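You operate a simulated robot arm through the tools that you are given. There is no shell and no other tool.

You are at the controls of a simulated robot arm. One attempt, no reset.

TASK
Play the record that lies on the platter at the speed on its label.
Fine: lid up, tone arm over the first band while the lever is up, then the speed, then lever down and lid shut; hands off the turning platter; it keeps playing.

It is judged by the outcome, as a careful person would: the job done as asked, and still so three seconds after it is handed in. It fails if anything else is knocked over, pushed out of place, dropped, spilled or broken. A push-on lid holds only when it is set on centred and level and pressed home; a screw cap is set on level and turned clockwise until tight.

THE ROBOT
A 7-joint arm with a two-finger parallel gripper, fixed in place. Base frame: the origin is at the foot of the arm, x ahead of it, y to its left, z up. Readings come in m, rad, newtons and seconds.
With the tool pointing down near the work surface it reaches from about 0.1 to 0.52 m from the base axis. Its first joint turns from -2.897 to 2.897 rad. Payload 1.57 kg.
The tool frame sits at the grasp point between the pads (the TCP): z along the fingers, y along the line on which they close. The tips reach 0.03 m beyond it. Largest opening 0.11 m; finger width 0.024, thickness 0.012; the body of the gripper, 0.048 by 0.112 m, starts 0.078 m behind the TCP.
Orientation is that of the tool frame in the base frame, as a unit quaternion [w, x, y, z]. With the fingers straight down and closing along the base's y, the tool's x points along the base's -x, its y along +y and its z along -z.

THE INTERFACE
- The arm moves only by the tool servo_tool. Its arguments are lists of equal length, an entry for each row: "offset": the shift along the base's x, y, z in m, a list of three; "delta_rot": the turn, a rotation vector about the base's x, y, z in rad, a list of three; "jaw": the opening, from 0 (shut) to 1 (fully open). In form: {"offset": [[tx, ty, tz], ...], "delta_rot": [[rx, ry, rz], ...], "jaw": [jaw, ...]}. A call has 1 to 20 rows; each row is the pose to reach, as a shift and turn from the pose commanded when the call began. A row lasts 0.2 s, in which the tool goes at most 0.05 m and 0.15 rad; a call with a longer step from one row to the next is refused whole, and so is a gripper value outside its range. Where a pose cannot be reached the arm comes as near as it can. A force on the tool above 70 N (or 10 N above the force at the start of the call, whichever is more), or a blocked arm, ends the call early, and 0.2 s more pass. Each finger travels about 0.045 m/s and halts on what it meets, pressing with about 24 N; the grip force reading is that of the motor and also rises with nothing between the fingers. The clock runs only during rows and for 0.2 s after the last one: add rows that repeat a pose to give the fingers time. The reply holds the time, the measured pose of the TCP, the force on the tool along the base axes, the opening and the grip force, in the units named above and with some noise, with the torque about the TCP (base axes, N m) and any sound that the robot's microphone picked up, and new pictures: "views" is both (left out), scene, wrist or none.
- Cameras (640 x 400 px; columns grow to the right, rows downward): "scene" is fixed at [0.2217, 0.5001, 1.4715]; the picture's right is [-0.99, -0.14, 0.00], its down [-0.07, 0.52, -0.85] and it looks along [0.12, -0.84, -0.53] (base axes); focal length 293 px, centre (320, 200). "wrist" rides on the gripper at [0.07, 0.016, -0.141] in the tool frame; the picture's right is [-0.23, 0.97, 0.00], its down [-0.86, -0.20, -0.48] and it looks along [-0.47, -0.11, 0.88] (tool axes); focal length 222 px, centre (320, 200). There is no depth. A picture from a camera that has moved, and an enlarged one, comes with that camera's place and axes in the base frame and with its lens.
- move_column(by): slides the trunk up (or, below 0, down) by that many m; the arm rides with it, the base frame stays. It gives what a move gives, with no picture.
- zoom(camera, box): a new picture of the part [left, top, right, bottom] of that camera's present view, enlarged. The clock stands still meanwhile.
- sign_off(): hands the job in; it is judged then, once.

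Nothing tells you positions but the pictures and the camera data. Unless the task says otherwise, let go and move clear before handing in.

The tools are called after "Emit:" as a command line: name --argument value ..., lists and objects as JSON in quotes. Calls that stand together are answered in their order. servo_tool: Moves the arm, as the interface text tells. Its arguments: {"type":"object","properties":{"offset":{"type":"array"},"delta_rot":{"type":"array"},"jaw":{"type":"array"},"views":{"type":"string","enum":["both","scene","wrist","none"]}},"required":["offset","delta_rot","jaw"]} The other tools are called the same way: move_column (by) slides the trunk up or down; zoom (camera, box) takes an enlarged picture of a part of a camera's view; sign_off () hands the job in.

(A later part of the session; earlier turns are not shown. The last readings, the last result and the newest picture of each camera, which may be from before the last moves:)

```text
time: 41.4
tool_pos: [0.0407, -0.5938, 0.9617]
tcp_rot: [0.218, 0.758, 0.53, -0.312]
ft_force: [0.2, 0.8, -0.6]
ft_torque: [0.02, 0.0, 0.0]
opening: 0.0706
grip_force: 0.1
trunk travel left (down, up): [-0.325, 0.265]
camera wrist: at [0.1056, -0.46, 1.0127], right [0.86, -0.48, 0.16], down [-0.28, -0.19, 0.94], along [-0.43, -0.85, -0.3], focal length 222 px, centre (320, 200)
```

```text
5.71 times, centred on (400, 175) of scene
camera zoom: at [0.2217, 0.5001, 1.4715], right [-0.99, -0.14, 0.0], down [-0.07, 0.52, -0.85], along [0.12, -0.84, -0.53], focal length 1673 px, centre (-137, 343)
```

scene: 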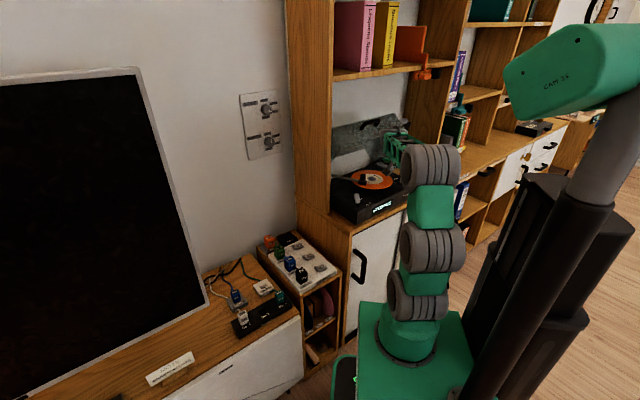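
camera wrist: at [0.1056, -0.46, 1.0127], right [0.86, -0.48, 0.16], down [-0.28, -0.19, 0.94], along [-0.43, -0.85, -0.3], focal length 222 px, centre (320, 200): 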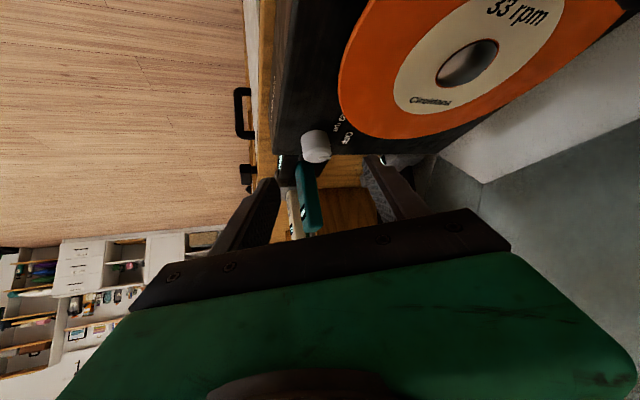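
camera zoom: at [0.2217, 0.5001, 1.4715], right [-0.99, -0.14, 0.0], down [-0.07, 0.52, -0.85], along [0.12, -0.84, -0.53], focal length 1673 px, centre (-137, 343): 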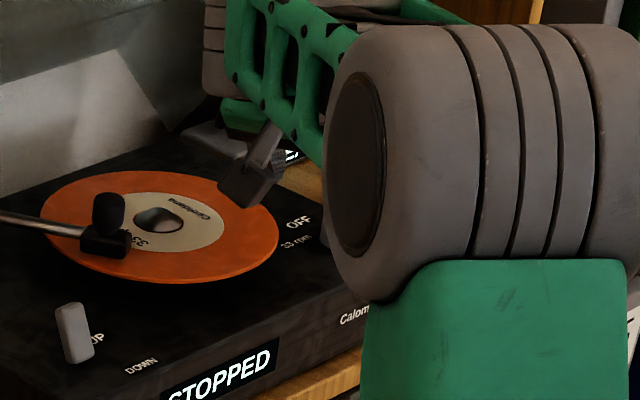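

The knob axis refines to about (0.010, -0.660), top z ≈ 0.89. I'll descend around it along the tool axis.

Emit:
servo_tool --offset '[[-0.0087, -0.0178, -0.0209], [-0.0175, -0.0355, -0.0418], [-0.0262, -0.0533, -0.0627], [-0.0262, -0.0533, -0.0627]]' --delta_rot '[[0, 0, 0], [0, 0, 0], [0, 0, 0], [0, 0, 0]]' --jaw '[0.64, 0.64, 0.64, 0.64]'

Emit:
zoom --camera "wrist" --box '[220, 60, 440, 220]'

Emit:
zoom --camera "scene" --box '[360, 140, 440, 210]'

```text
time: 42.4
tool_pos: [0.0133, -0.6463, 0.9005]
tcp_rot: [0.219, 0.757, 0.53, -0.312]
ft_force: [0.6, -0.3, 1.9]
ft_torque: [-0.07, -0.02, 0.02]
opening: 0.0707
grip_force: 0.1
trunk travel left (down, up): [-0.325, 0.265]
camera wrist: at [0.0791, -0.5129, 0.9501], right [0.86, -0.48, 0.16], down [-0.28, -0.19, 0.94], along [-0.43, -0.85, -0.3], focal length 222 px, centre (320, 200)
```

scene: 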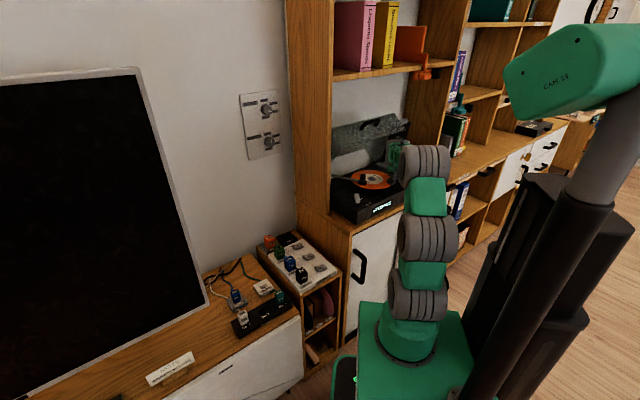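
wrist: 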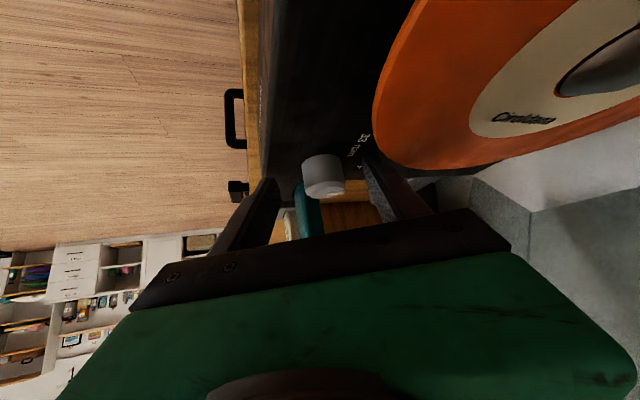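

```text
2.50 times, centred on (330, 140) of wrist
camera zoom: at [0.0791, -0.5129, 0.9501], right [0.86, -0.48, 0.16], down [-0.28, -0.19, 0.94], along [-0.43, -0.85, -0.3], focal length 555 px, centre (295, 350)
```

zoom: 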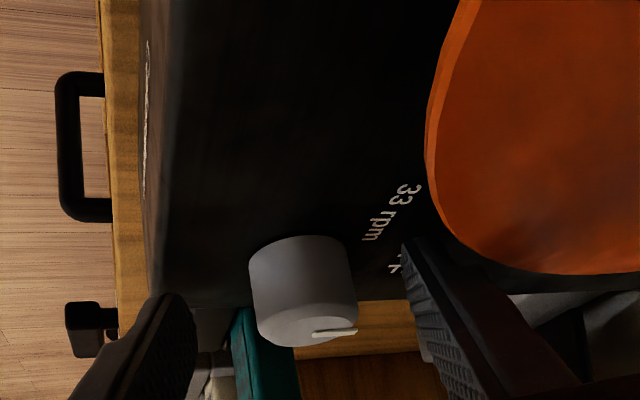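

```text
5.71 times, centred on (400, 175) of scene
camera zoom: at [0.2217, 0.5001, 1.4715], right [-0.99, -0.14, 0.0], down [-0.07, 0.52, -0.85], along [0.12, -0.84, -0.53], focal length 1673 px, centre (-137, 343)
```

zoom: 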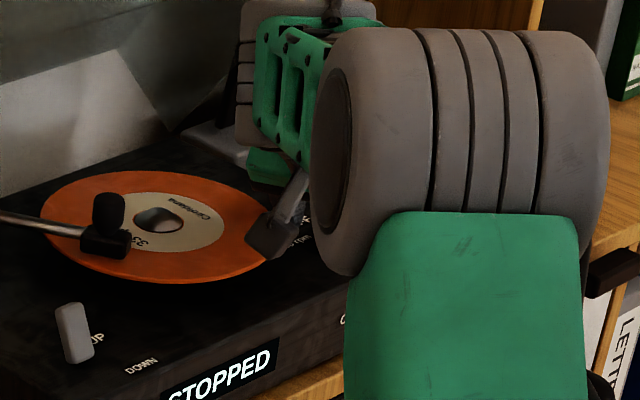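

The knob is well between the pads. Closing on it.

Emit:
servo_tool --offset '[[0, 0, 0], [0, 0, 0], [0, 0, 0], [0, 0, 0], [0, 0, 0]]' --delta_rot '[[0, 0, 0], [0, 0, 0], [0, 0, 0], [0, 0, 0], [0, 0, 0]]' --jaw '[0.45, 0.3, 0.25, 0.22, 0.22]'

Emit:
zoom --camera "wrist" --box '[220, 60, 440, 220]'

```text
time: 43.6
tool_pos: [0.0153, -0.6459, 0.9003]
tcp_rot: [0.219, 0.757, 0.531, -0.311]
ft_force: [12.5, -5.0, 1.0]
ft_torque: [-0.25, -0.32, 0.19]
opening: 0.0359
grip_force: 6.7
trunk travel left (down, up): [-0.325, 0.265]
camera wrist: at [0.0802, -0.513, 0.9502], right [0.86, -0.48, 0.16], down [-0.28, -0.19, 0.94], along [-0.43, -0.86, -0.3], focal length 222 px, centre (320, 200)
```

scene: 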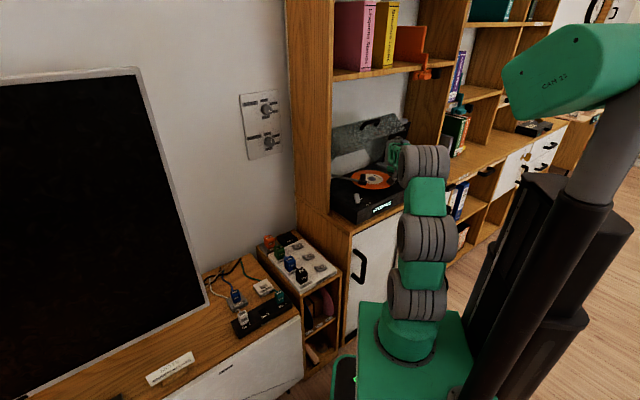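
wrist: 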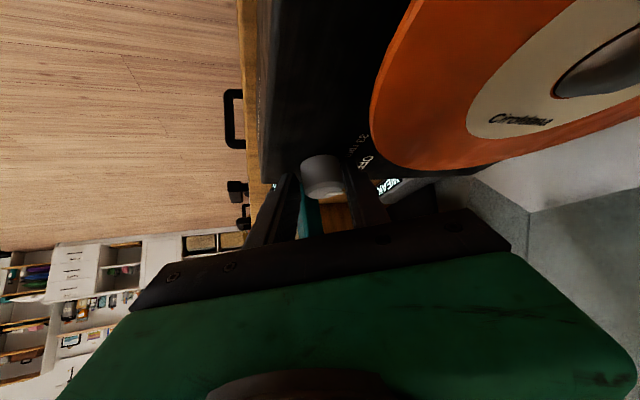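

```text
2.50 times, centred on (330, 140) of wrist
camera zoom: at [0.0802, -0.513, 0.9502], right [0.86, -0.48, 0.16], down [-0.28, -0.19, 0.94], along [-0.43, -0.86, -0.3], focal length 555 px, centre (295, 350)
```

zoom: 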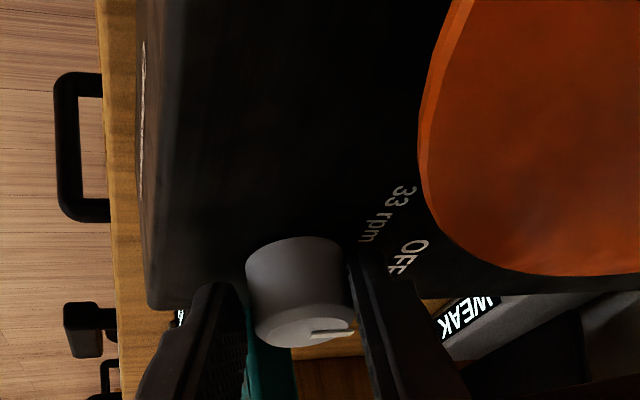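

Contact is slightly one-sided. I'll shift a few millimetres and let the grip build up.

Emit:
servo_tool --offset '[[0.0028, -0.001, 0], [0.0028, -0.001, 0], [0.0028, -0.001, 0]]' --delta_rot '[[0, 0, 0], [0, 0, 0], [0, 0, 0]]' --jaw '[0.1, 0.1, 0.1]' --views "none"

```text
time: 44.4
tool_pos: [0.016, -0.6476, 0.8997]
tcp_rot: [0.218, 0.757, 0.53, -0.312]
ft_force: [9.9, -4.6, 2.0]
ft_torque: [-0.23, -0.25, 0.11]
opening: 0.0313
grip_force: 37.9
trunk travel left (down, up): [-0.325, 0.265]
```

The grip is firm. I'll turn it counter-clockwise about the knob axis, part-way first.

Emit:
servo_tool --offset '[[-0.001, 0.0001, 0], [-0.0019, 0.0002, 0], [-0.0029, 0.0002, 0], [-0.0038, 0.0002, 0], [-0.0048, 0, 0], [-0.0057, -0.0002, 0]]' --delta_rot '[[0, 0, 0.07], [0, 0, 0.14], [0, 0, 0.21], [0, 0, 0.28], [0, 0, 0.35], [0, 0, 0.42]]' --jaw '[0.1, 0.1, 0.1, 0.1, 0.1, 0.1]'

Emit:
zoom --camera "wrist" --box '[220, 60, 440, 220]'

Emit:
zoom --camera "scene" --box '[360, 140, 440, 210]'

```text
time: 45.8
tool_pos: [0.01, -0.6465, 0.9001]
tcp_rot: [0.278, 0.63, 0.677, -0.259]
ft_force: [5.9, 12.5, 7.2]
ft_torque: [-0.06, -0.5, 0.1]
opening: 0.0312
grip_force: 39.8
trunk travel left (down, up): [-0.325, 0.265]
camera wrist: at [0.0162, -0.498, 0.9504], right [0.98, -0.09, 0.16], down [-0.18, -0.28, 0.94], along [-0.04, -0.95, -0.3], focal length 222 px, centre (320, 200)
```

scene: 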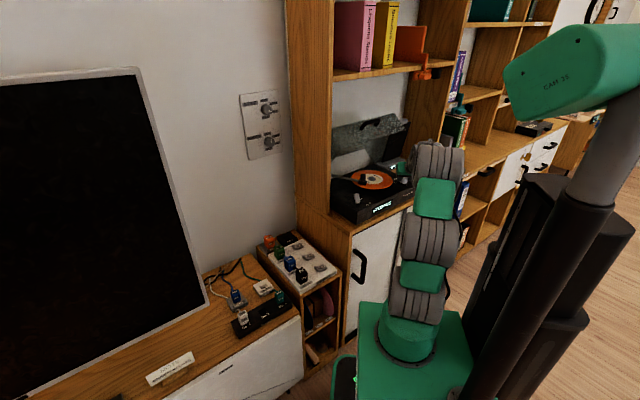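
wrist: 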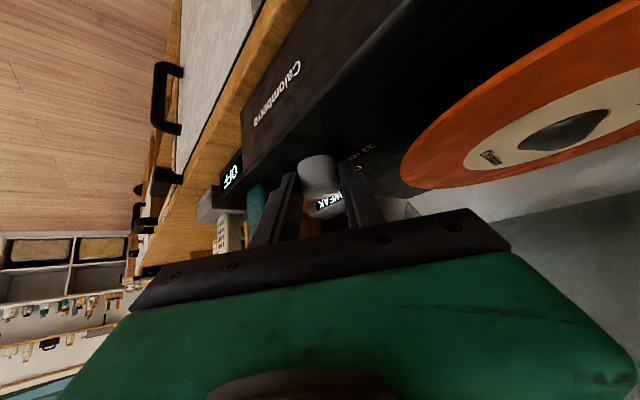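

```text
2.50 times, centred on (330, 140) of wrist
camera zoom: at [0.0162, -0.498, 0.9504], right [0.98, -0.09, 0.16], down [-0.18, -0.28, 0.94], along [-0.04, -0.95, -0.3], focal length 555 px, centre (295, 350)
```

zoom: 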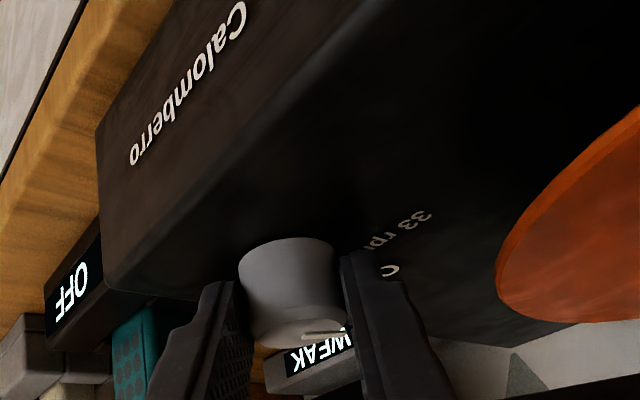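

```text
5.71 times, centred on (400, 175) of scene
camera zoom: at [0.2217, 0.5001, 1.4715], right [-0.99, -0.14, 0.0], down [-0.07, 0.52, -0.85], along [0.12, -0.84, -0.53], focal length 1673 px, centre (-137, 343)
```

zoom: 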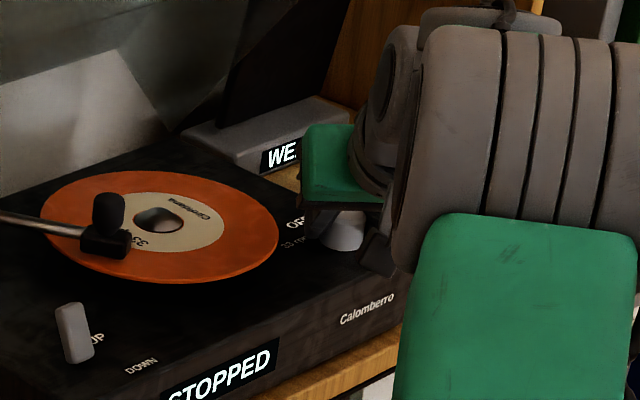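

The knob turns with the gripper. Continuing to the 33 rpm mark.

Emit:
servo_tool --offset '[[0.0, 0.0015, 0], [-0.0008, 0.0015, 0], [-0.0017, 0.001, 0], [-0.0025, 0.0006, 0], [-0.0033, 0.0001, 0], [-0.0041, -0.0004, 0], [-0.0048, -0.001, 0], [-0.0055, -0.0016, 0]]' --delta_rot '[[0, 0, 0.07], [0, 0, 0.14], [0, 0, 0.21], [0, 0, 0.28], [0, 0, 0.35], [0, 0, 0.42], [0, 0, 0.49], [0, 0, 0.56]]' --jaw '[0.1, 0.1, 0.1, 0.1, 0.1, 0.1, 0.1, 0.1]'

Emit:
zoom --camera "wrist" --box '[220, 60, 440, 220]'

Emit:
zoom --camera "scene" --box '[340, 140, 440, 220]'

```text
time: 47.6
tool_pos: [0.0042, -0.6493, 0.8999]
tcp_rot: [0.34, 0.419, 0.824, -0.174]
ft_force: [-7.5, 5.2, 8.0]
ft_torque: [0.51, 0.1, -0.05]
opening: 0.0314
grip_force: 40.4
trunk travel left (down, up): [-0.325, 0.265]
camera wrist: at [-0.071, -0.5201, 0.9502], right [0.88, 0.44, 0.16], down [0.0, -0.34, 0.94], along [0.47, -0.83, -0.3], focal length 222 px, centre (320, 200)
```

scene: 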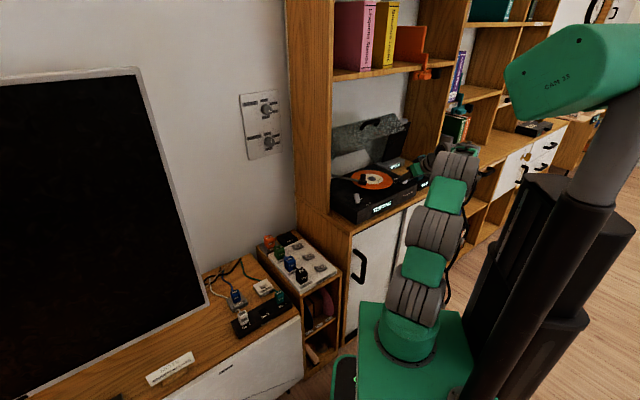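
wrist: 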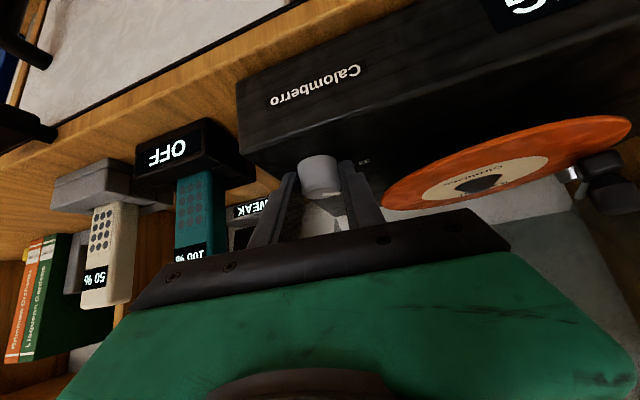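

```text
2.50 times, centred on (330, 140) of wrist
camera zoom: at [-0.071, -0.5201, 0.9502], right [0.88, 0.44, 0.16], down [0.0, -0.34, 0.94], along [0.47, -0.83, -0.3], focal length 555 px, centre (295, 350)
```

zoom: 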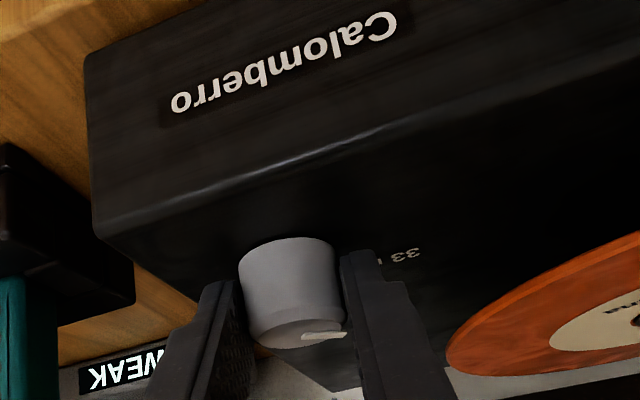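

```text
5.00 times, centred on (390, 180) of scene
camera zoom: at [0.2217, 0.5001, 1.4715], right [-0.99, -0.14, 0.0], down [-0.07, 0.52, -0.85], along [0.12, -0.84, -0.53], focal length 1464 px, centre (-30, 300)
```

zoom: 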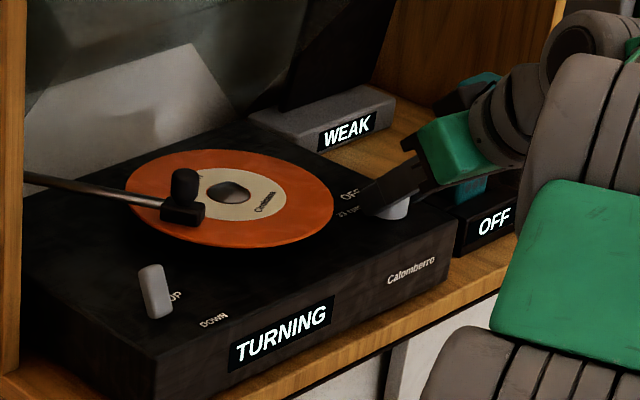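

The display now reads "TURNING". I'll release the knob and retract along the tool axis to check the pointer position.

Emit:
servo_tool --offset '[[0, 0, 0], [0, 0, 0], [0, 0, 0], [0, 0, 0], [-0.0124, 0.0172, 0.0212], [-0.0249, 0.0343, 0.0425], [-0.0415, 0.0572, 0.0708], [-0.058, 0.08, 0.099]]' --delta_rot '[[0, 0, 0], [0, 0, 0], [0, 0, 0], [0, 0, 0], [0, 0, 0], [0, 0, 0], [0, 0, 0], [0, 0, 0]]' --jaw '[0.4, 0.55, 0.62, 0.62, 0.62, 0.62, 0.62, 0.62]'

Emit:
zoom --camera "wrist" --box '[220, 40, 420, 190]'

Emit:
zoom --camera "scene" --box '[340, 140, 440, 220]'

```text
time: 49.4
tool_pos: [-0.0533, -0.5696, 0.9977]
tcp_rot: [0.339, 0.419, 0.824, -0.173]
ft_force: [-0.5, -0.8, 0.2]
ft_torque: [0.02, 0.0, 0.06]
opening: 0.0682
grip_force: 0.1
trunk travel left (down, up): [-0.325, 0.265]
camera wrist: at [-0.1285, -0.4408, 1.0482], right [0.88, 0.44, 0.16], down [0.0, -0.34, 0.94], along [0.47, -0.83, -0.3], focal length 222 px, centre (320, 200)
```

scene: 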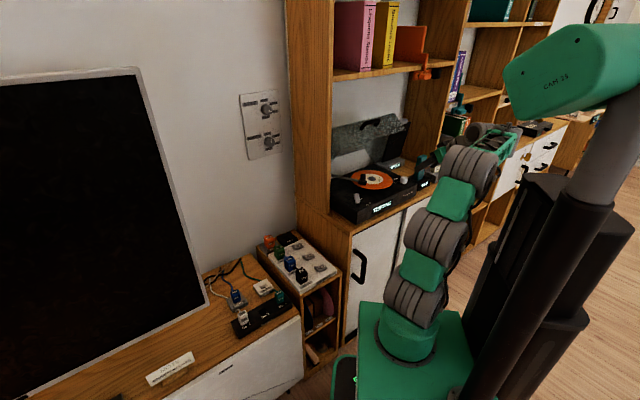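
wrist: 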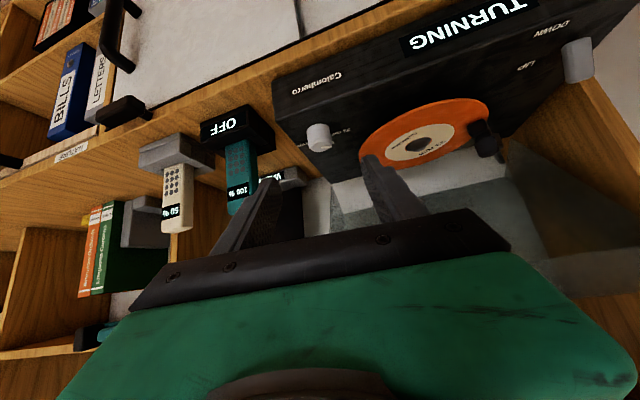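

```text
2.67 times, centred on (320, 115) of wrist
camera zoom: at [-0.1285, -0.4408, 1.0482], right [0.88, 0.44, 0.16], down [0.0, -0.34, 0.94], along [0.47, -0.83, -0.3], focal length 592 px, centre (320, 427)
```

zoom: 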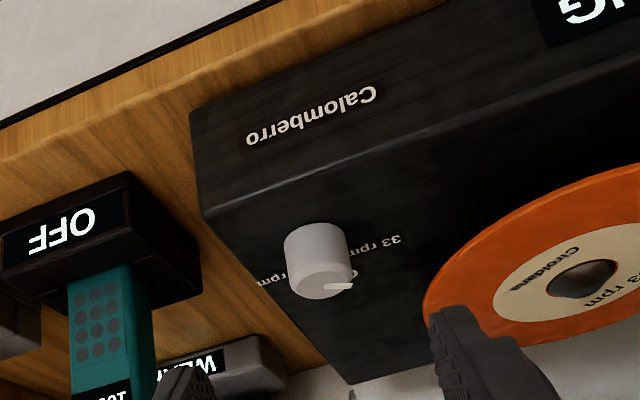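

```text
5.00 times, centred on (390, 180) of scene
camera zoom: at [0.2217, 0.5001, 1.4715], right [-0.99, -0.14, 0.0], down [-0.07, 0.52, -0.85], along [0.12, -0.84, -0.53], focal length 1464 px, centre (-30, 300)
```

zoom: 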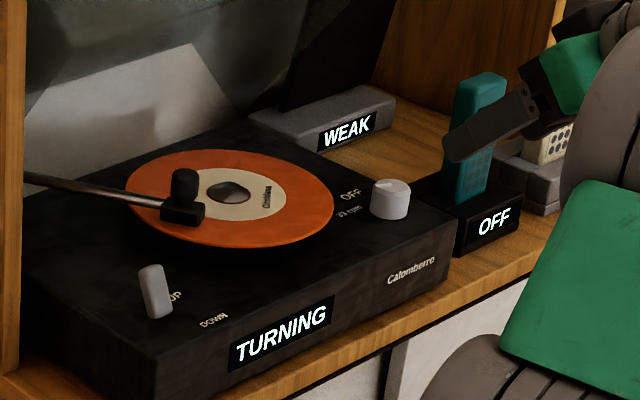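

Emit:
zoom --camera "scene" --box '[400, 170, 430, 190]'

Emit:
zoom --camera "wrist" --box '[295, 105, 355, 155]'

```text
16.00 times, centred on (415, 180) of scene
camera zoom: at [0.2217, 0.5001, 1.4715], right [-0.99, -0.14, 0.0], down [-0.07, 0.52, -0.85], along [0.12, -0.84, -0.53], focal length 4685 px, centre (-1200, 520)
```

zoom: 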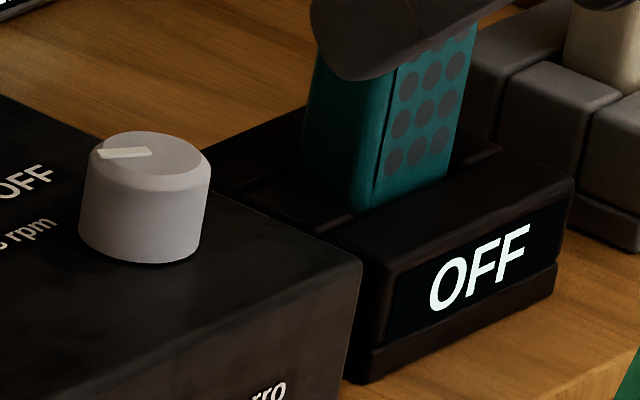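

```text
8.00 times, centred on (325, 130) of wrist
camera zoom: at [-0.1285, -0.4408, 1.0482], right [0.88, 0.44, 0.16], down [0.0, -0.34, 0.94], along [0.47, -0.83, -0.3], focal length 1777 px, centre (280, 760)
```

zoom: 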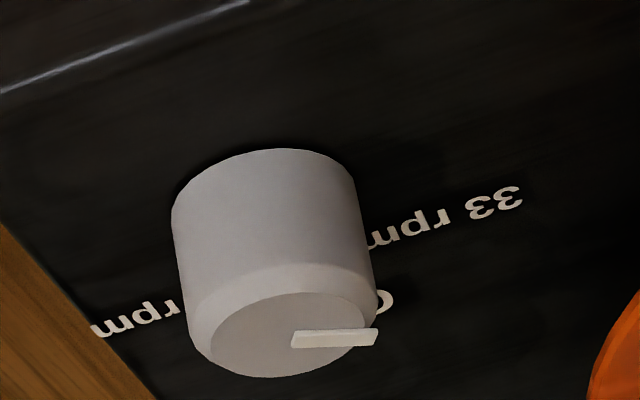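

The pointer lines up with "33 rpm" and the platter is turning. Next comes the cue lever. I'll move to the left side above the front edge, with a steeper tool and the jaws closed, and look at it.

Emit:
servo_tool --offset '[[-0.01, 0.015, 0.03], [0.02, 0.04, 0.05], [0.055, 0.07, 0.06], [0.09, 0.095, 0.06], [0.125, 0.12, 0.06], [0.16, 0.14, 0.06], [0.19, 0.15, 0.055], [0.2114, 0.1564, 0.05]]' --delta_rot '[[0, 0, 0], [0.04, 0.035, 0.02], [0.09, 0.08, 0.04], [0.14, 0.12, 0.06], [0.19, 0.165, 0.08], [0.24, 0.21, 0.085], [0.29, 0.25, 0.085], [0.33, 0.285, 0.085]]' --jaw '[0.5, 0.4, 0.3, 0.2, 0.1, 0, 0, 0]'

Emit:
zoom --camera "wrist" --box '[200, 60, 440, 240]'

Emit:
zoom --camera "scene" --box '[330, 150, 430, 230]'

```text
time: 51.2
tool_pos: [0.1586, -0.4125, 1.0467]
tcp_rot: [0.153, 0.405, 0.898, -0.078]
ft_force: [0.6, 0.3, 0.5]
ft_torque: [-0.01, -0.03, 0.01]
opening: 0.0
grip_force: 21.2
trunk travel left (down, up): [-0.325, 0.265]
camera wrist: at [0.0971, -0.3157, 1.1548], right [0.87, 0.48, 0.06], down [0.28, -0.61, 0.74], along [0.39, -0.63, -0.67], focal length 222 px, centre (320, 200)
```

scene: 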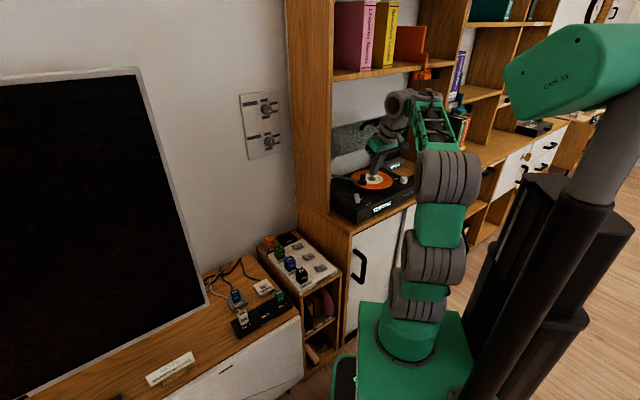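
wrist: 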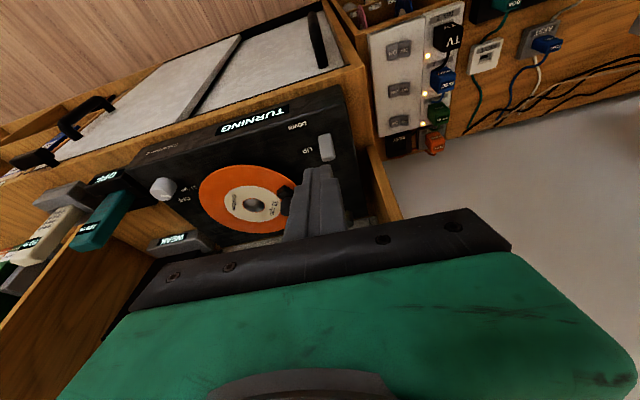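

```text
2.22 times, centred on (320, 150) of wrist
camera zoom: at [0.0971, -0.3157, 1.1548], right [0.87, 0.48, 0.06], down [0.28, -0.61, 0.74], along [0.39, -0.63, -0.67], focal length 494 px, centre (320, 311)
```

zoom: 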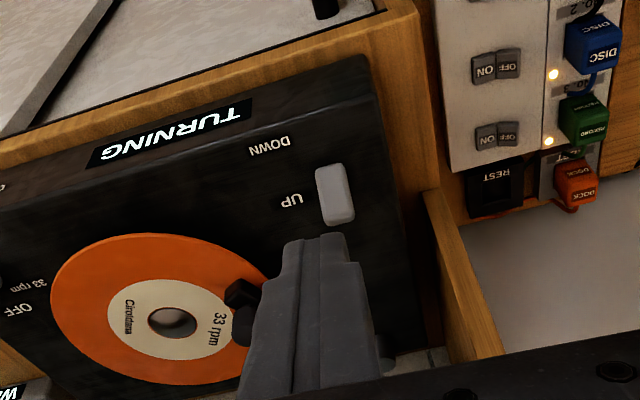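

```text
5.00 times, centred on (380, 190) of scene
camera zoom: at [0.2217, 0.5001, 1.4715], right [-0.99, -0.14, 0.0], down [-0.07, 0.52, -0.85], along [0.12, -0.84, -0.53], focal length 1464 px, centre (20, 250)
```

zoom: 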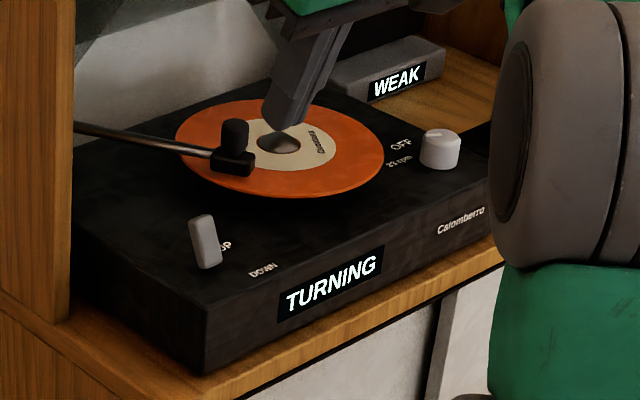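

The lever pivots at the deck (f ≈ 0.078) and leans back toward UP. I'll go in behind it from above with the fingertips, then push it forward.

Emit:
servo_tool --offset '[[0.026, -0.028, -0.015], [0.052, -0.056, -0.031], [0.0776, -0.0837, -0.0467], [0.0776, -0.0837, -0.0467]]' --delta_rot '[[0, 0, 0], [0, 0, 0], [0, 0, 0], [0, 0, 0]]' --jaw '[0, 0, 0, 0]'

Emit:
zoom --camera "wrist" --box '[220, 60, 440, 225]'

Emit:
zoom --camera "scene" --box '[330, 150, 430, 230]'

```text
time: 52.2
tool_pos: [0.2359, -0.4967, 1.0006]
tcp_rot: [0.153, 0.405, 0.898, -0.078]
ft_force: [0.3, 0.0, 1.0]
ft_torque: [-0.01, 0.0, 0.02]
opening: 0.0
grip_force: 21.7
trunk travel left (down, up): [-0.325, 0.265]
camera wrist: at [0.1739, -0.4002, 1.1094], right [0.87, 0.48, 0.06], down [0.28, -0.61, 0.74], along [0.39, -0.63, -0.67], focal length 222 px, centre (320, 200)
```

scene: 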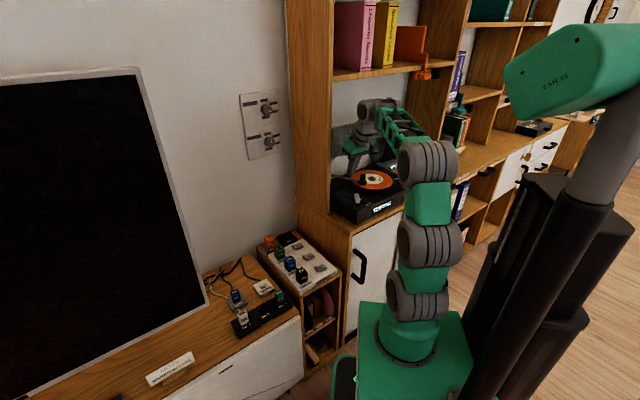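
wrist: 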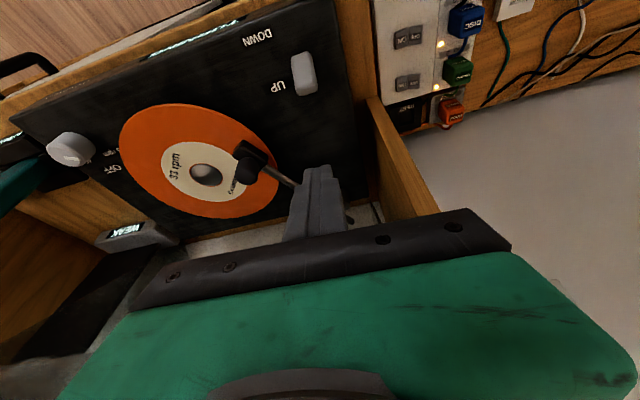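

```text
2.42 times, centred on (330, 142) of wrist
camera zoom: at [0.1739, -0.4002, 1.1094], right [0.87, 0.48, 0.06], down [0.28, -0.61, 0.74], along [0.39, -0.63, -0.67], focal length 538 px, centre (296, 339)
```

zoom: 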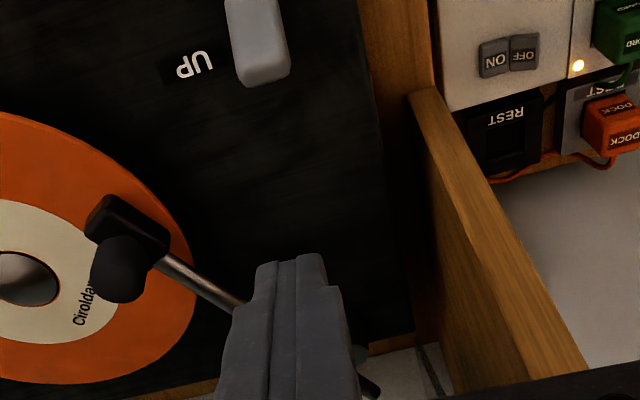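

```text
5.00 times, centred on (380, 190) of scene
camera zoom: at [0.2217, 0.5001, 1.4715], right [-0.99, -0.14, 0.0], down [-0.07, 0.52, -0.85], along [0.12, -0.84, -0.53], focal length 1464 px, centre (20, 250)
```

zoom: 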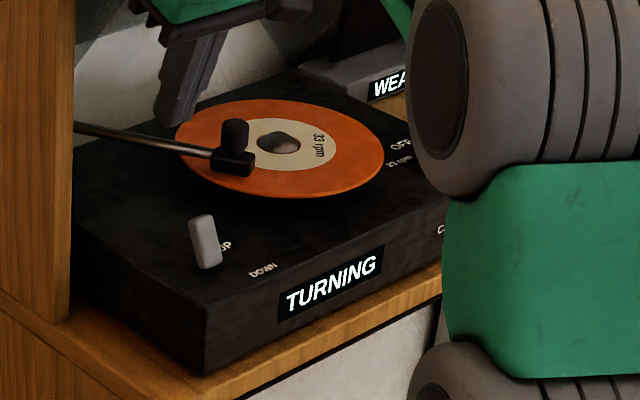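

The path is clear of the post and the tone arm. Lowering straight down behind the lever.

Emit:
servo_tool --offset '[[0, 0, -0.03], [0, 0, -0.06], [0, 0, -0.085], [0, 0, -0.0966]]' --delta_rot '[[0, 0, 0], [0, 0, 0], [0, 0, 0], [0, 0, 0]]' --jaw '[0, 0, 0, 0]'

Emit:
zoom --camera "wrist" --box '[220, 60, 440, 225]'

Emit:
zoom --camera "scene" --box '[330, 150, 430, 230]'

```text
time: 53.2
tool_pos: [0.2353, -0.4955, 0.9034]
tcp_rot: [0.154, 0.404, 0.898, -0.079]
ft_force: [0.2, -0.3, 1.0]
ft_torque: [-0.03, 0.0, 0.03]
opening: 0.0002
grip_force: 21.9
trunk travel left (down, up): [-0.325, 0.265]
camera wrist: at [0.1738, -0.3995, 1.0123], right [0.87, 0.48, 0.06], down [0.28, -0.61, 0.74], along [0.4, -0.63, -0.67], focal length 222 px, centre (320, 200)
```

scene: 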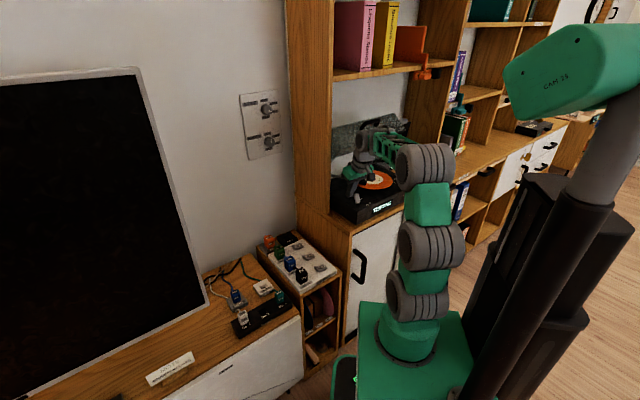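
wrist: 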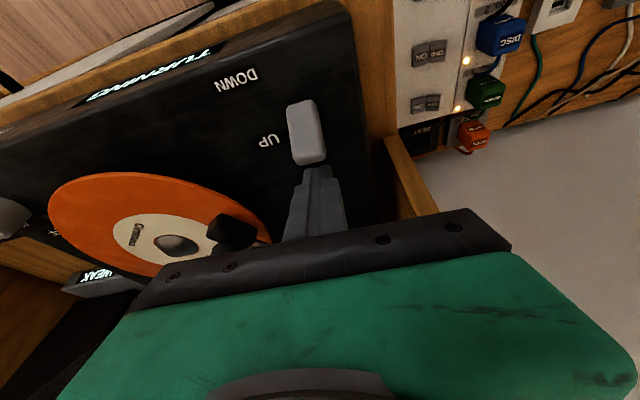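

```text
2.42 times, centred on (330, 142) of wrist
camera zoom: at [0.1738, -0.3995, 1.0123], right [0.87, 0.48, 0.06], down [0.28, -0.61, 0.74], along [0.4, -0.63, -0.67], focal length 538 px, centre (296, 339)
```

zoom: 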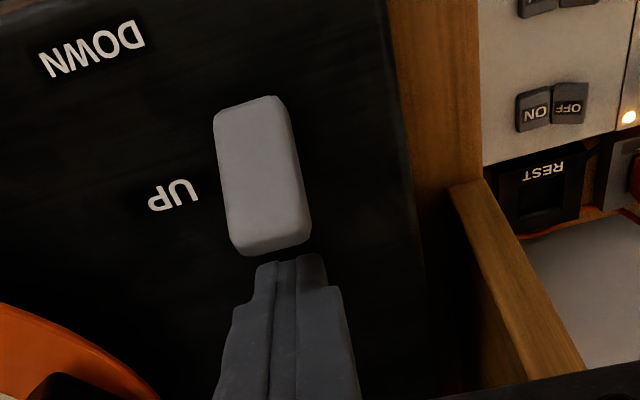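

```text
5.00 times, centred on (380, 190) of scene
camera zoom: at [0.2217, 0.5001, 1.4715], right [-0.99, -0.14, 0.0], down [-0.07, 0.52, -0.85], along [0.12, -0.84, -0.53], focal length 1464 px, centre (20, 250)
```

zoom: 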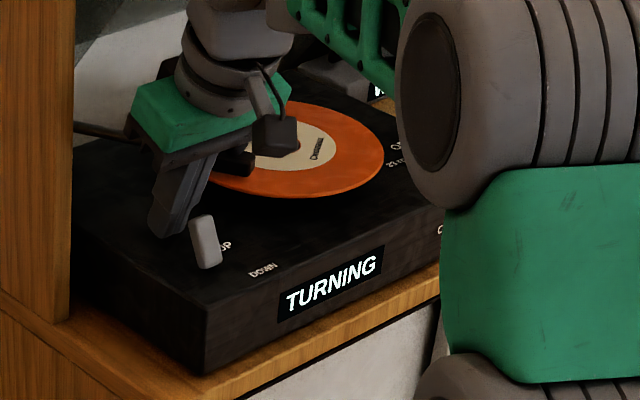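

The fingertips are just behind the lever. Now I'll push it forward toward DOWN.

Emit:
servo_tool --offset '[[-0.0045, -0.0039, 0], [-0.011, 0.0037, 0], [-0.0176, 0.0112, 0], [-0.0241, 0.0188, 0], [-0.0307, 0.0264, 0]]' --delta_rot '[[0, 0, 0], [0, 0, 0], [0, 0, 0], [0, 0, 0], [0, 0, 0]]' --jaw '[0, 0, 0, 0, 0]'

Emit:
zoom --camera "wrist" --box '[220, 60, 440, 225]'

Emit:
zoom --camera "scene" --box '[330, 150, 430, 230]'

```text
time: 54.4
tool_pos: [0.2058, -0.4713, 0.904]
tcp_rot: [0.152, 0.407, 0.897, -0.078]
ft_force: [-7.0, -5.7, 6.7]
ft_torque: [0.16, 0.04, 0.18]
opening: 0.0
grip_force: 20.8
trunk travel left (down, up): [-0.325, 0.265]
camera wrist: at [0.1432, -0.3748, 1.0124], right [0.88, 0.48, 0.06], down [0.28, -0.61, 0.74], along [0.39, -0.63, -0.67], focal length 222 px, centre (320, 200)
```

scene: 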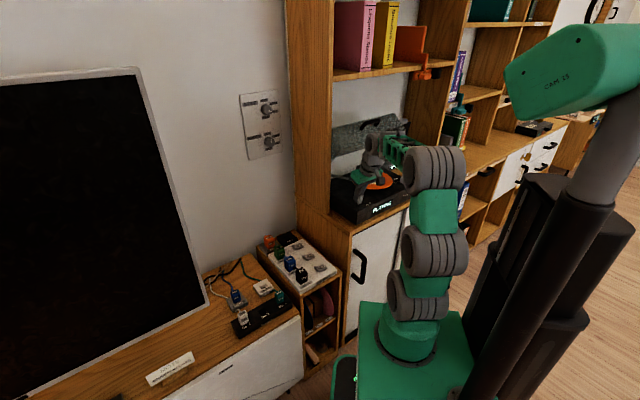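
wrist: 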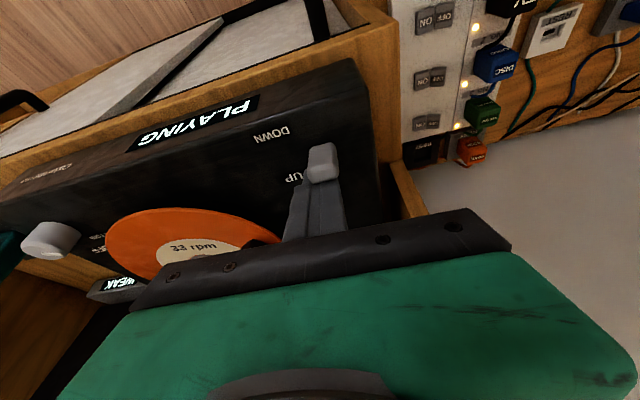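

```text
2.42 times, centred on (330, 142) of wrist
camera zoom: at [0.1432, -0.3748, 1.0124], right [0.88, 0.48, 0.06], down [0.28, -0.61, 0.74], along [0.39, -0.63, -0.67], focal length 538 px, centre (296, 339)
```

zoom: 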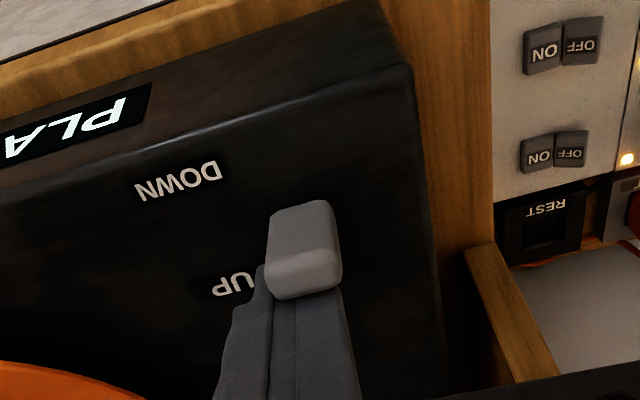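

```text
5.00 times, centred on (380, 190) of scene
camera zoom: at [0.2217, 0.5001, 1.4715], right [-0.99, -0.14, 0.0], down [-0.07, 0.52, -0.85], along [0.12, -0.84, -0.53], focal length 1464 px, centre (20, 250)
```

zoom: 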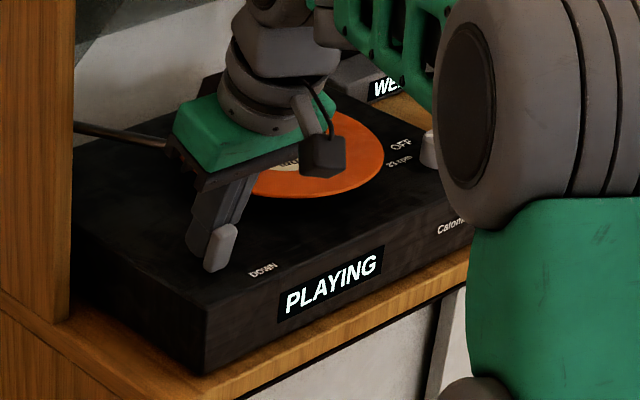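

The display says "PLAYING". I'll push the lever slightly further so it's fully down.

Emit:
servo_tool --offset '[[-0.004, 0.0046, 0], [-0.008, 0.0092, 0], [-0.0118, 0.0136, 0.0]]' --delta_rot '[[0, 0, 0], [0, 0, 0], [0, 0, 0]]' --jaw '[0, 0, 0]'

Emit:
zoom --camera "wrist" --box '[220, 60, 440, 225]'

Emit:
zoom --camera "scene" --box '[330, 150, 430, 230]'

```text
time: 55.2
tool_pos: [0.2023, -0.4637, 0.9051]
tcp_rot: [0.157, 0.401, 0.899, -0.083]
ft_force: [39.2, -53.3, -8.0]
ft_torque: [-1.31, -1.39, 0.34]
opening: 0.0002
grip_force: 21.3
trunk travel left (down, up): [-0.325, 0.265]
camera wrist: at [0.1383, -0.3673, 1.0118], right [0.87, 0.49, 0.06], down [0.28, -0.6, 0.75], along [0.4, -0.64, -0.66], focal length 222 px, centre (320, 200)
```

scene: 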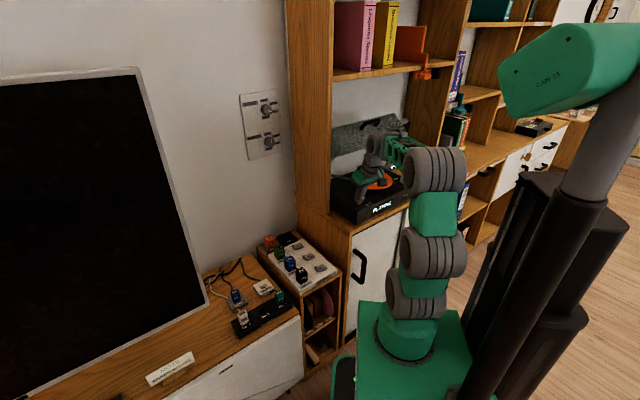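
wrist: 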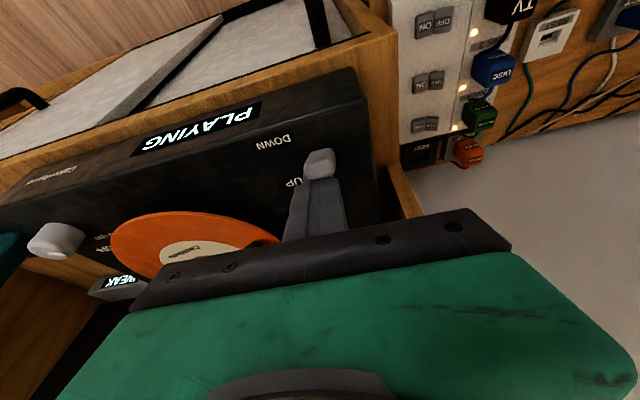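

```text
2.42 times, centred on (330, 142) of wrist
camera zoom: at [0.1383, -0.3673, 1.0118], right [0.87, 0.49, 0.06], down [0.28, -0.6, 0.75], along [0.4, -0.64, -0.66], focal length 538 px, centre (296, 339)
```

zoom: 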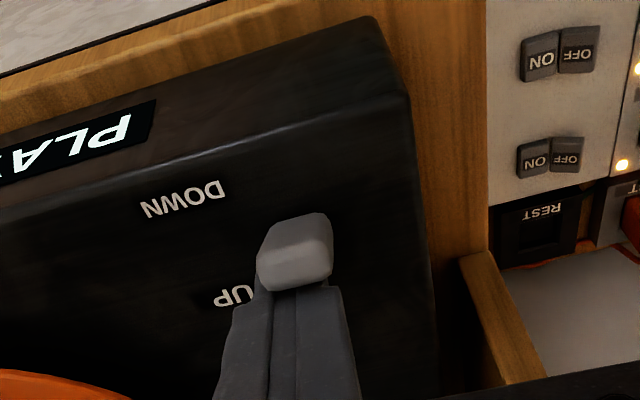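

```text
5.00 times, centred on (380, 190) of scene
camera zoom: at [0.2217, 0.5001, 1.4715], right [-0.99, -0.14, 0.0], down [-0.07, 0.52, -0.85], along [0.12, -0.84, -0.53], focal length 1464 px, centre (20, 250)
```

zoom: 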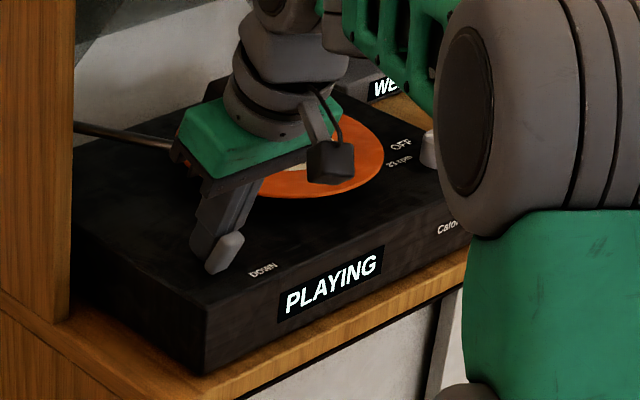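

The lever is at its stop, so I'll ease back off it at once and lift straight out.

Emit:
servo_tool --offset '[[0.0065, -0.0076, 0], [0.0118, -0.0136, 0], [0.0118, -0.0136, 0.035], [0.0118, -0.0136, 0.075], [0.0, 0.0, 0.11], [-0.025, 0.03, 0.13], [-0.05, 0.06, 0.14]]' --delta_rot '[[0, 0, 0], [0, 0, 0], [0, 0, 0], [0, 0, 0], [0, 0, 0], [0, 0, 0], [0, 0, 0]]' --jaw '[0, 0, 0, 0, 0, 0, 0]'

Emit:
zoom --camera "wrist" --box '[160, 60, 440, 240]'

Emit:
zoom --camera "scene" --box '[330, 150, 430, 230]'

```text
time: 56.8
tool_pos: [0.1417, -0.3967, 1.0447]
tcp_rot: [0.152, 0.405, 0.898, -0.078]
ft_force: [0.6, -0.1, -0.2]
ft_torque: [0.02, -0.02, -0.01]
opening: 0.0
grip_force: 21.4
trunk travel left (down, up): [-0.325, 0.265]
camera wrist: at [0.0804, -0.3008, 1.153], right [0.87, 0.48, 0.06], down [0.28, -0.61, 0.74], along [0.39, -0.63, -0.67], focal length 222 px, centre (320, 200)
```

scene: 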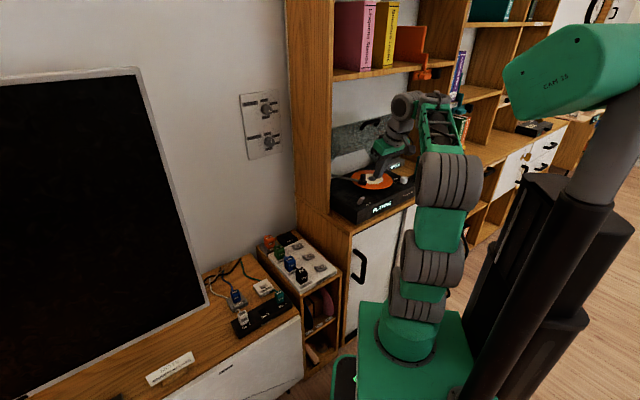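
wrist: 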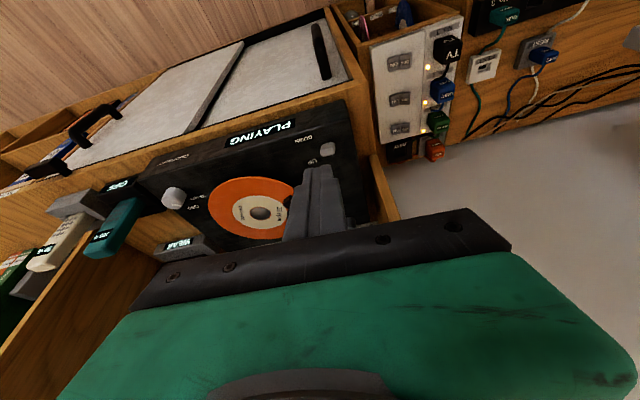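

```text
2.22 times, centred on (300, 150) of wrist
camera zoom: at [0.0804, -0.3008, 1.153], right [0.87, 0.48, 0.06], down [0.28, -0.61, 0.74], along [0.39, -0.63, -0.67], focal length 494 px, centre (364, 311)
```

zoom: 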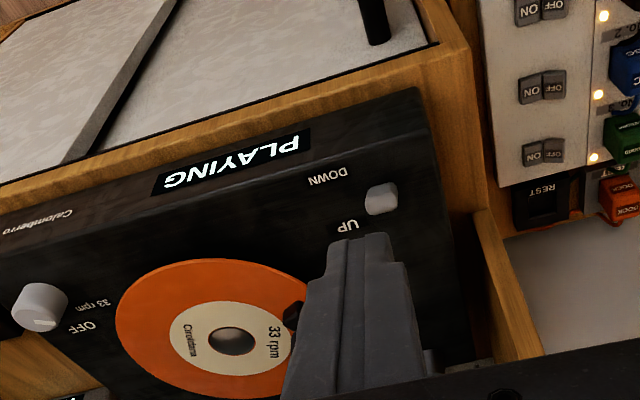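

```text
5.00 times, centred on (380, 190) of scene
camera zoom: at [0.2217, 0.5001, 1.4715], right [-0.99, -0.14, 0.0], down [-0.07, 0.52, -0.85], along [0.12, -0.84, -0.53], focal length 1464 px, centre (20, 250)
```

zoom: 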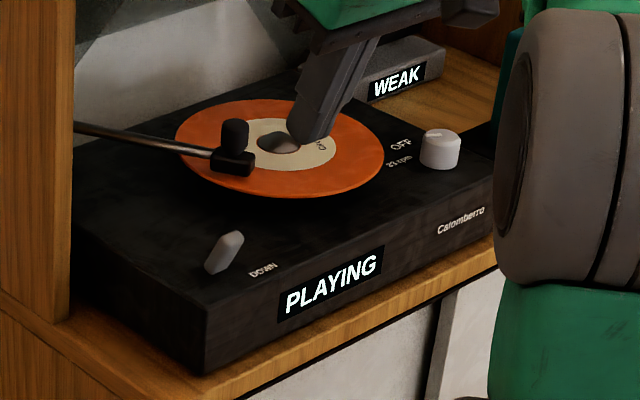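

PLAYING, with the lever down toward DOWN and the turntable unmoved. Next is shutting the lid. I'll tilt the tool back to near-horizontal and move in front of the raised handle to check its position.

Emit:
servo_tool --offset '[[-0.01, -0.015, 0.03], [-0.022, -0.04, 0.06], [-0.034, -0.065, 0.09], [-0.046, -0.09, 0.115], [-0.058, -0.11, 0.135], [-0.0701, -0.1307, 0.155]]' --delta_rot '[[-0.099, -0.086, 0], [-0.198, -0.171, 0], [-0.297, -0.257, 0], [-0.396, -0.343, 0], [-0.495, -0.428, 0], [-0.594, -0.514, 0]]' --jaw '[0, 0, 0, 0, 0, 0]'

Emit:
zoom --camera "wrist" --box '[160, 40, 480, 240]'

Emit:
zoom --camera "scene" --box '[320, 90, 440, 190]'

```text
time: 58.2
tool_pos: [0.073, -0.5294, 1.201]
tcp_rot: [0.484, 0.35, 0.769, -0.23]
ft_force: [0.9, 0.1, -0.4]
ft_torque: [0.01, 0.02, -0.02]
opening: 0.0001
grip_force: 21.3
trunk travel left (down, up): [-0.325, 0.265]
camera wrist: at [-0.0175, -0.3998, 1.1963], right [0.81, 0.56, 0.19], down [-0.19, -0.07, 0.98], along [0.56, -0.83, 0.05], focal length 222 px, centre (320, 200)
```

scene: 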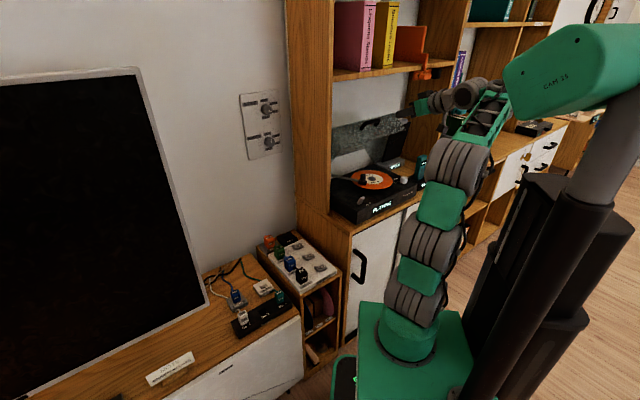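
wrist: 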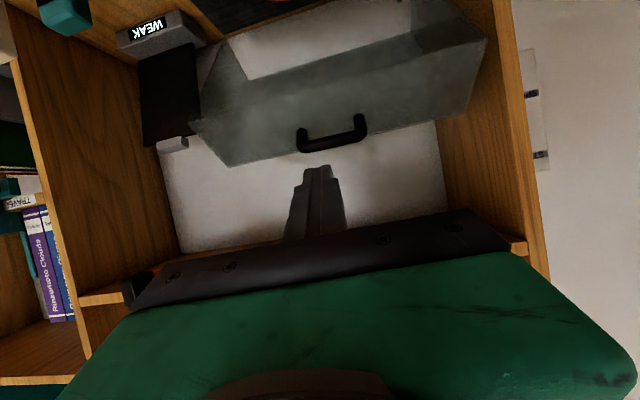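

```text
2.00 times, centred on (320, 140) of wrist
camera zoom: at [-0.0175, -0.3998, 1.1963], right [0.81, 0.56, 0.19], down [-0.19, -0.07, 0.98], along [0.56, -0.83, 0.05], focal length 444 px, centre (320, 320)
```

zoom: 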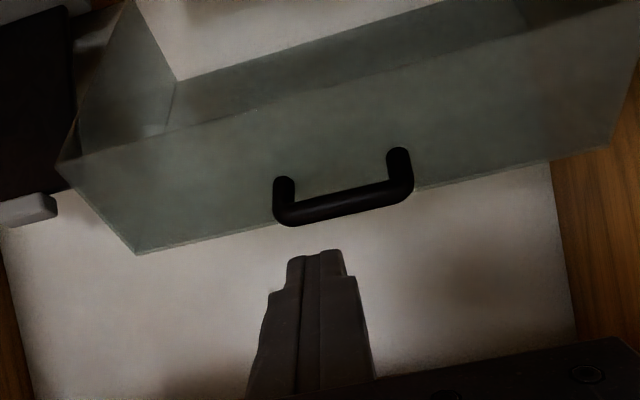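

```text
4.00 times, centred on (380, 140) of scene
camera zoom: at [0.2217, 0.5001, 1.4715], right [-0.99, -0.14, 0.0], down [-0.07, 0.52, -0.85], along [0.12, -0.84, -0.53], focal length 1171 px, centre (80, 440)
```

zoom: 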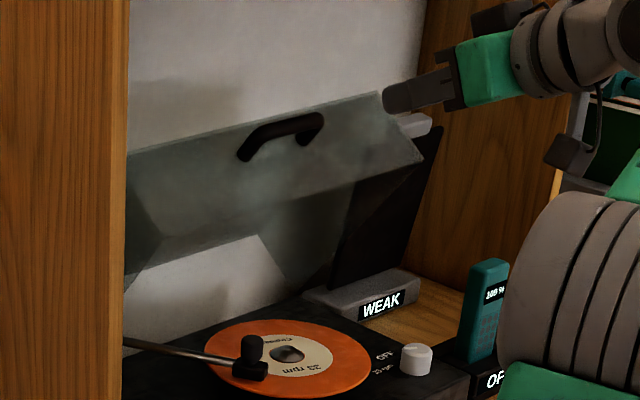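

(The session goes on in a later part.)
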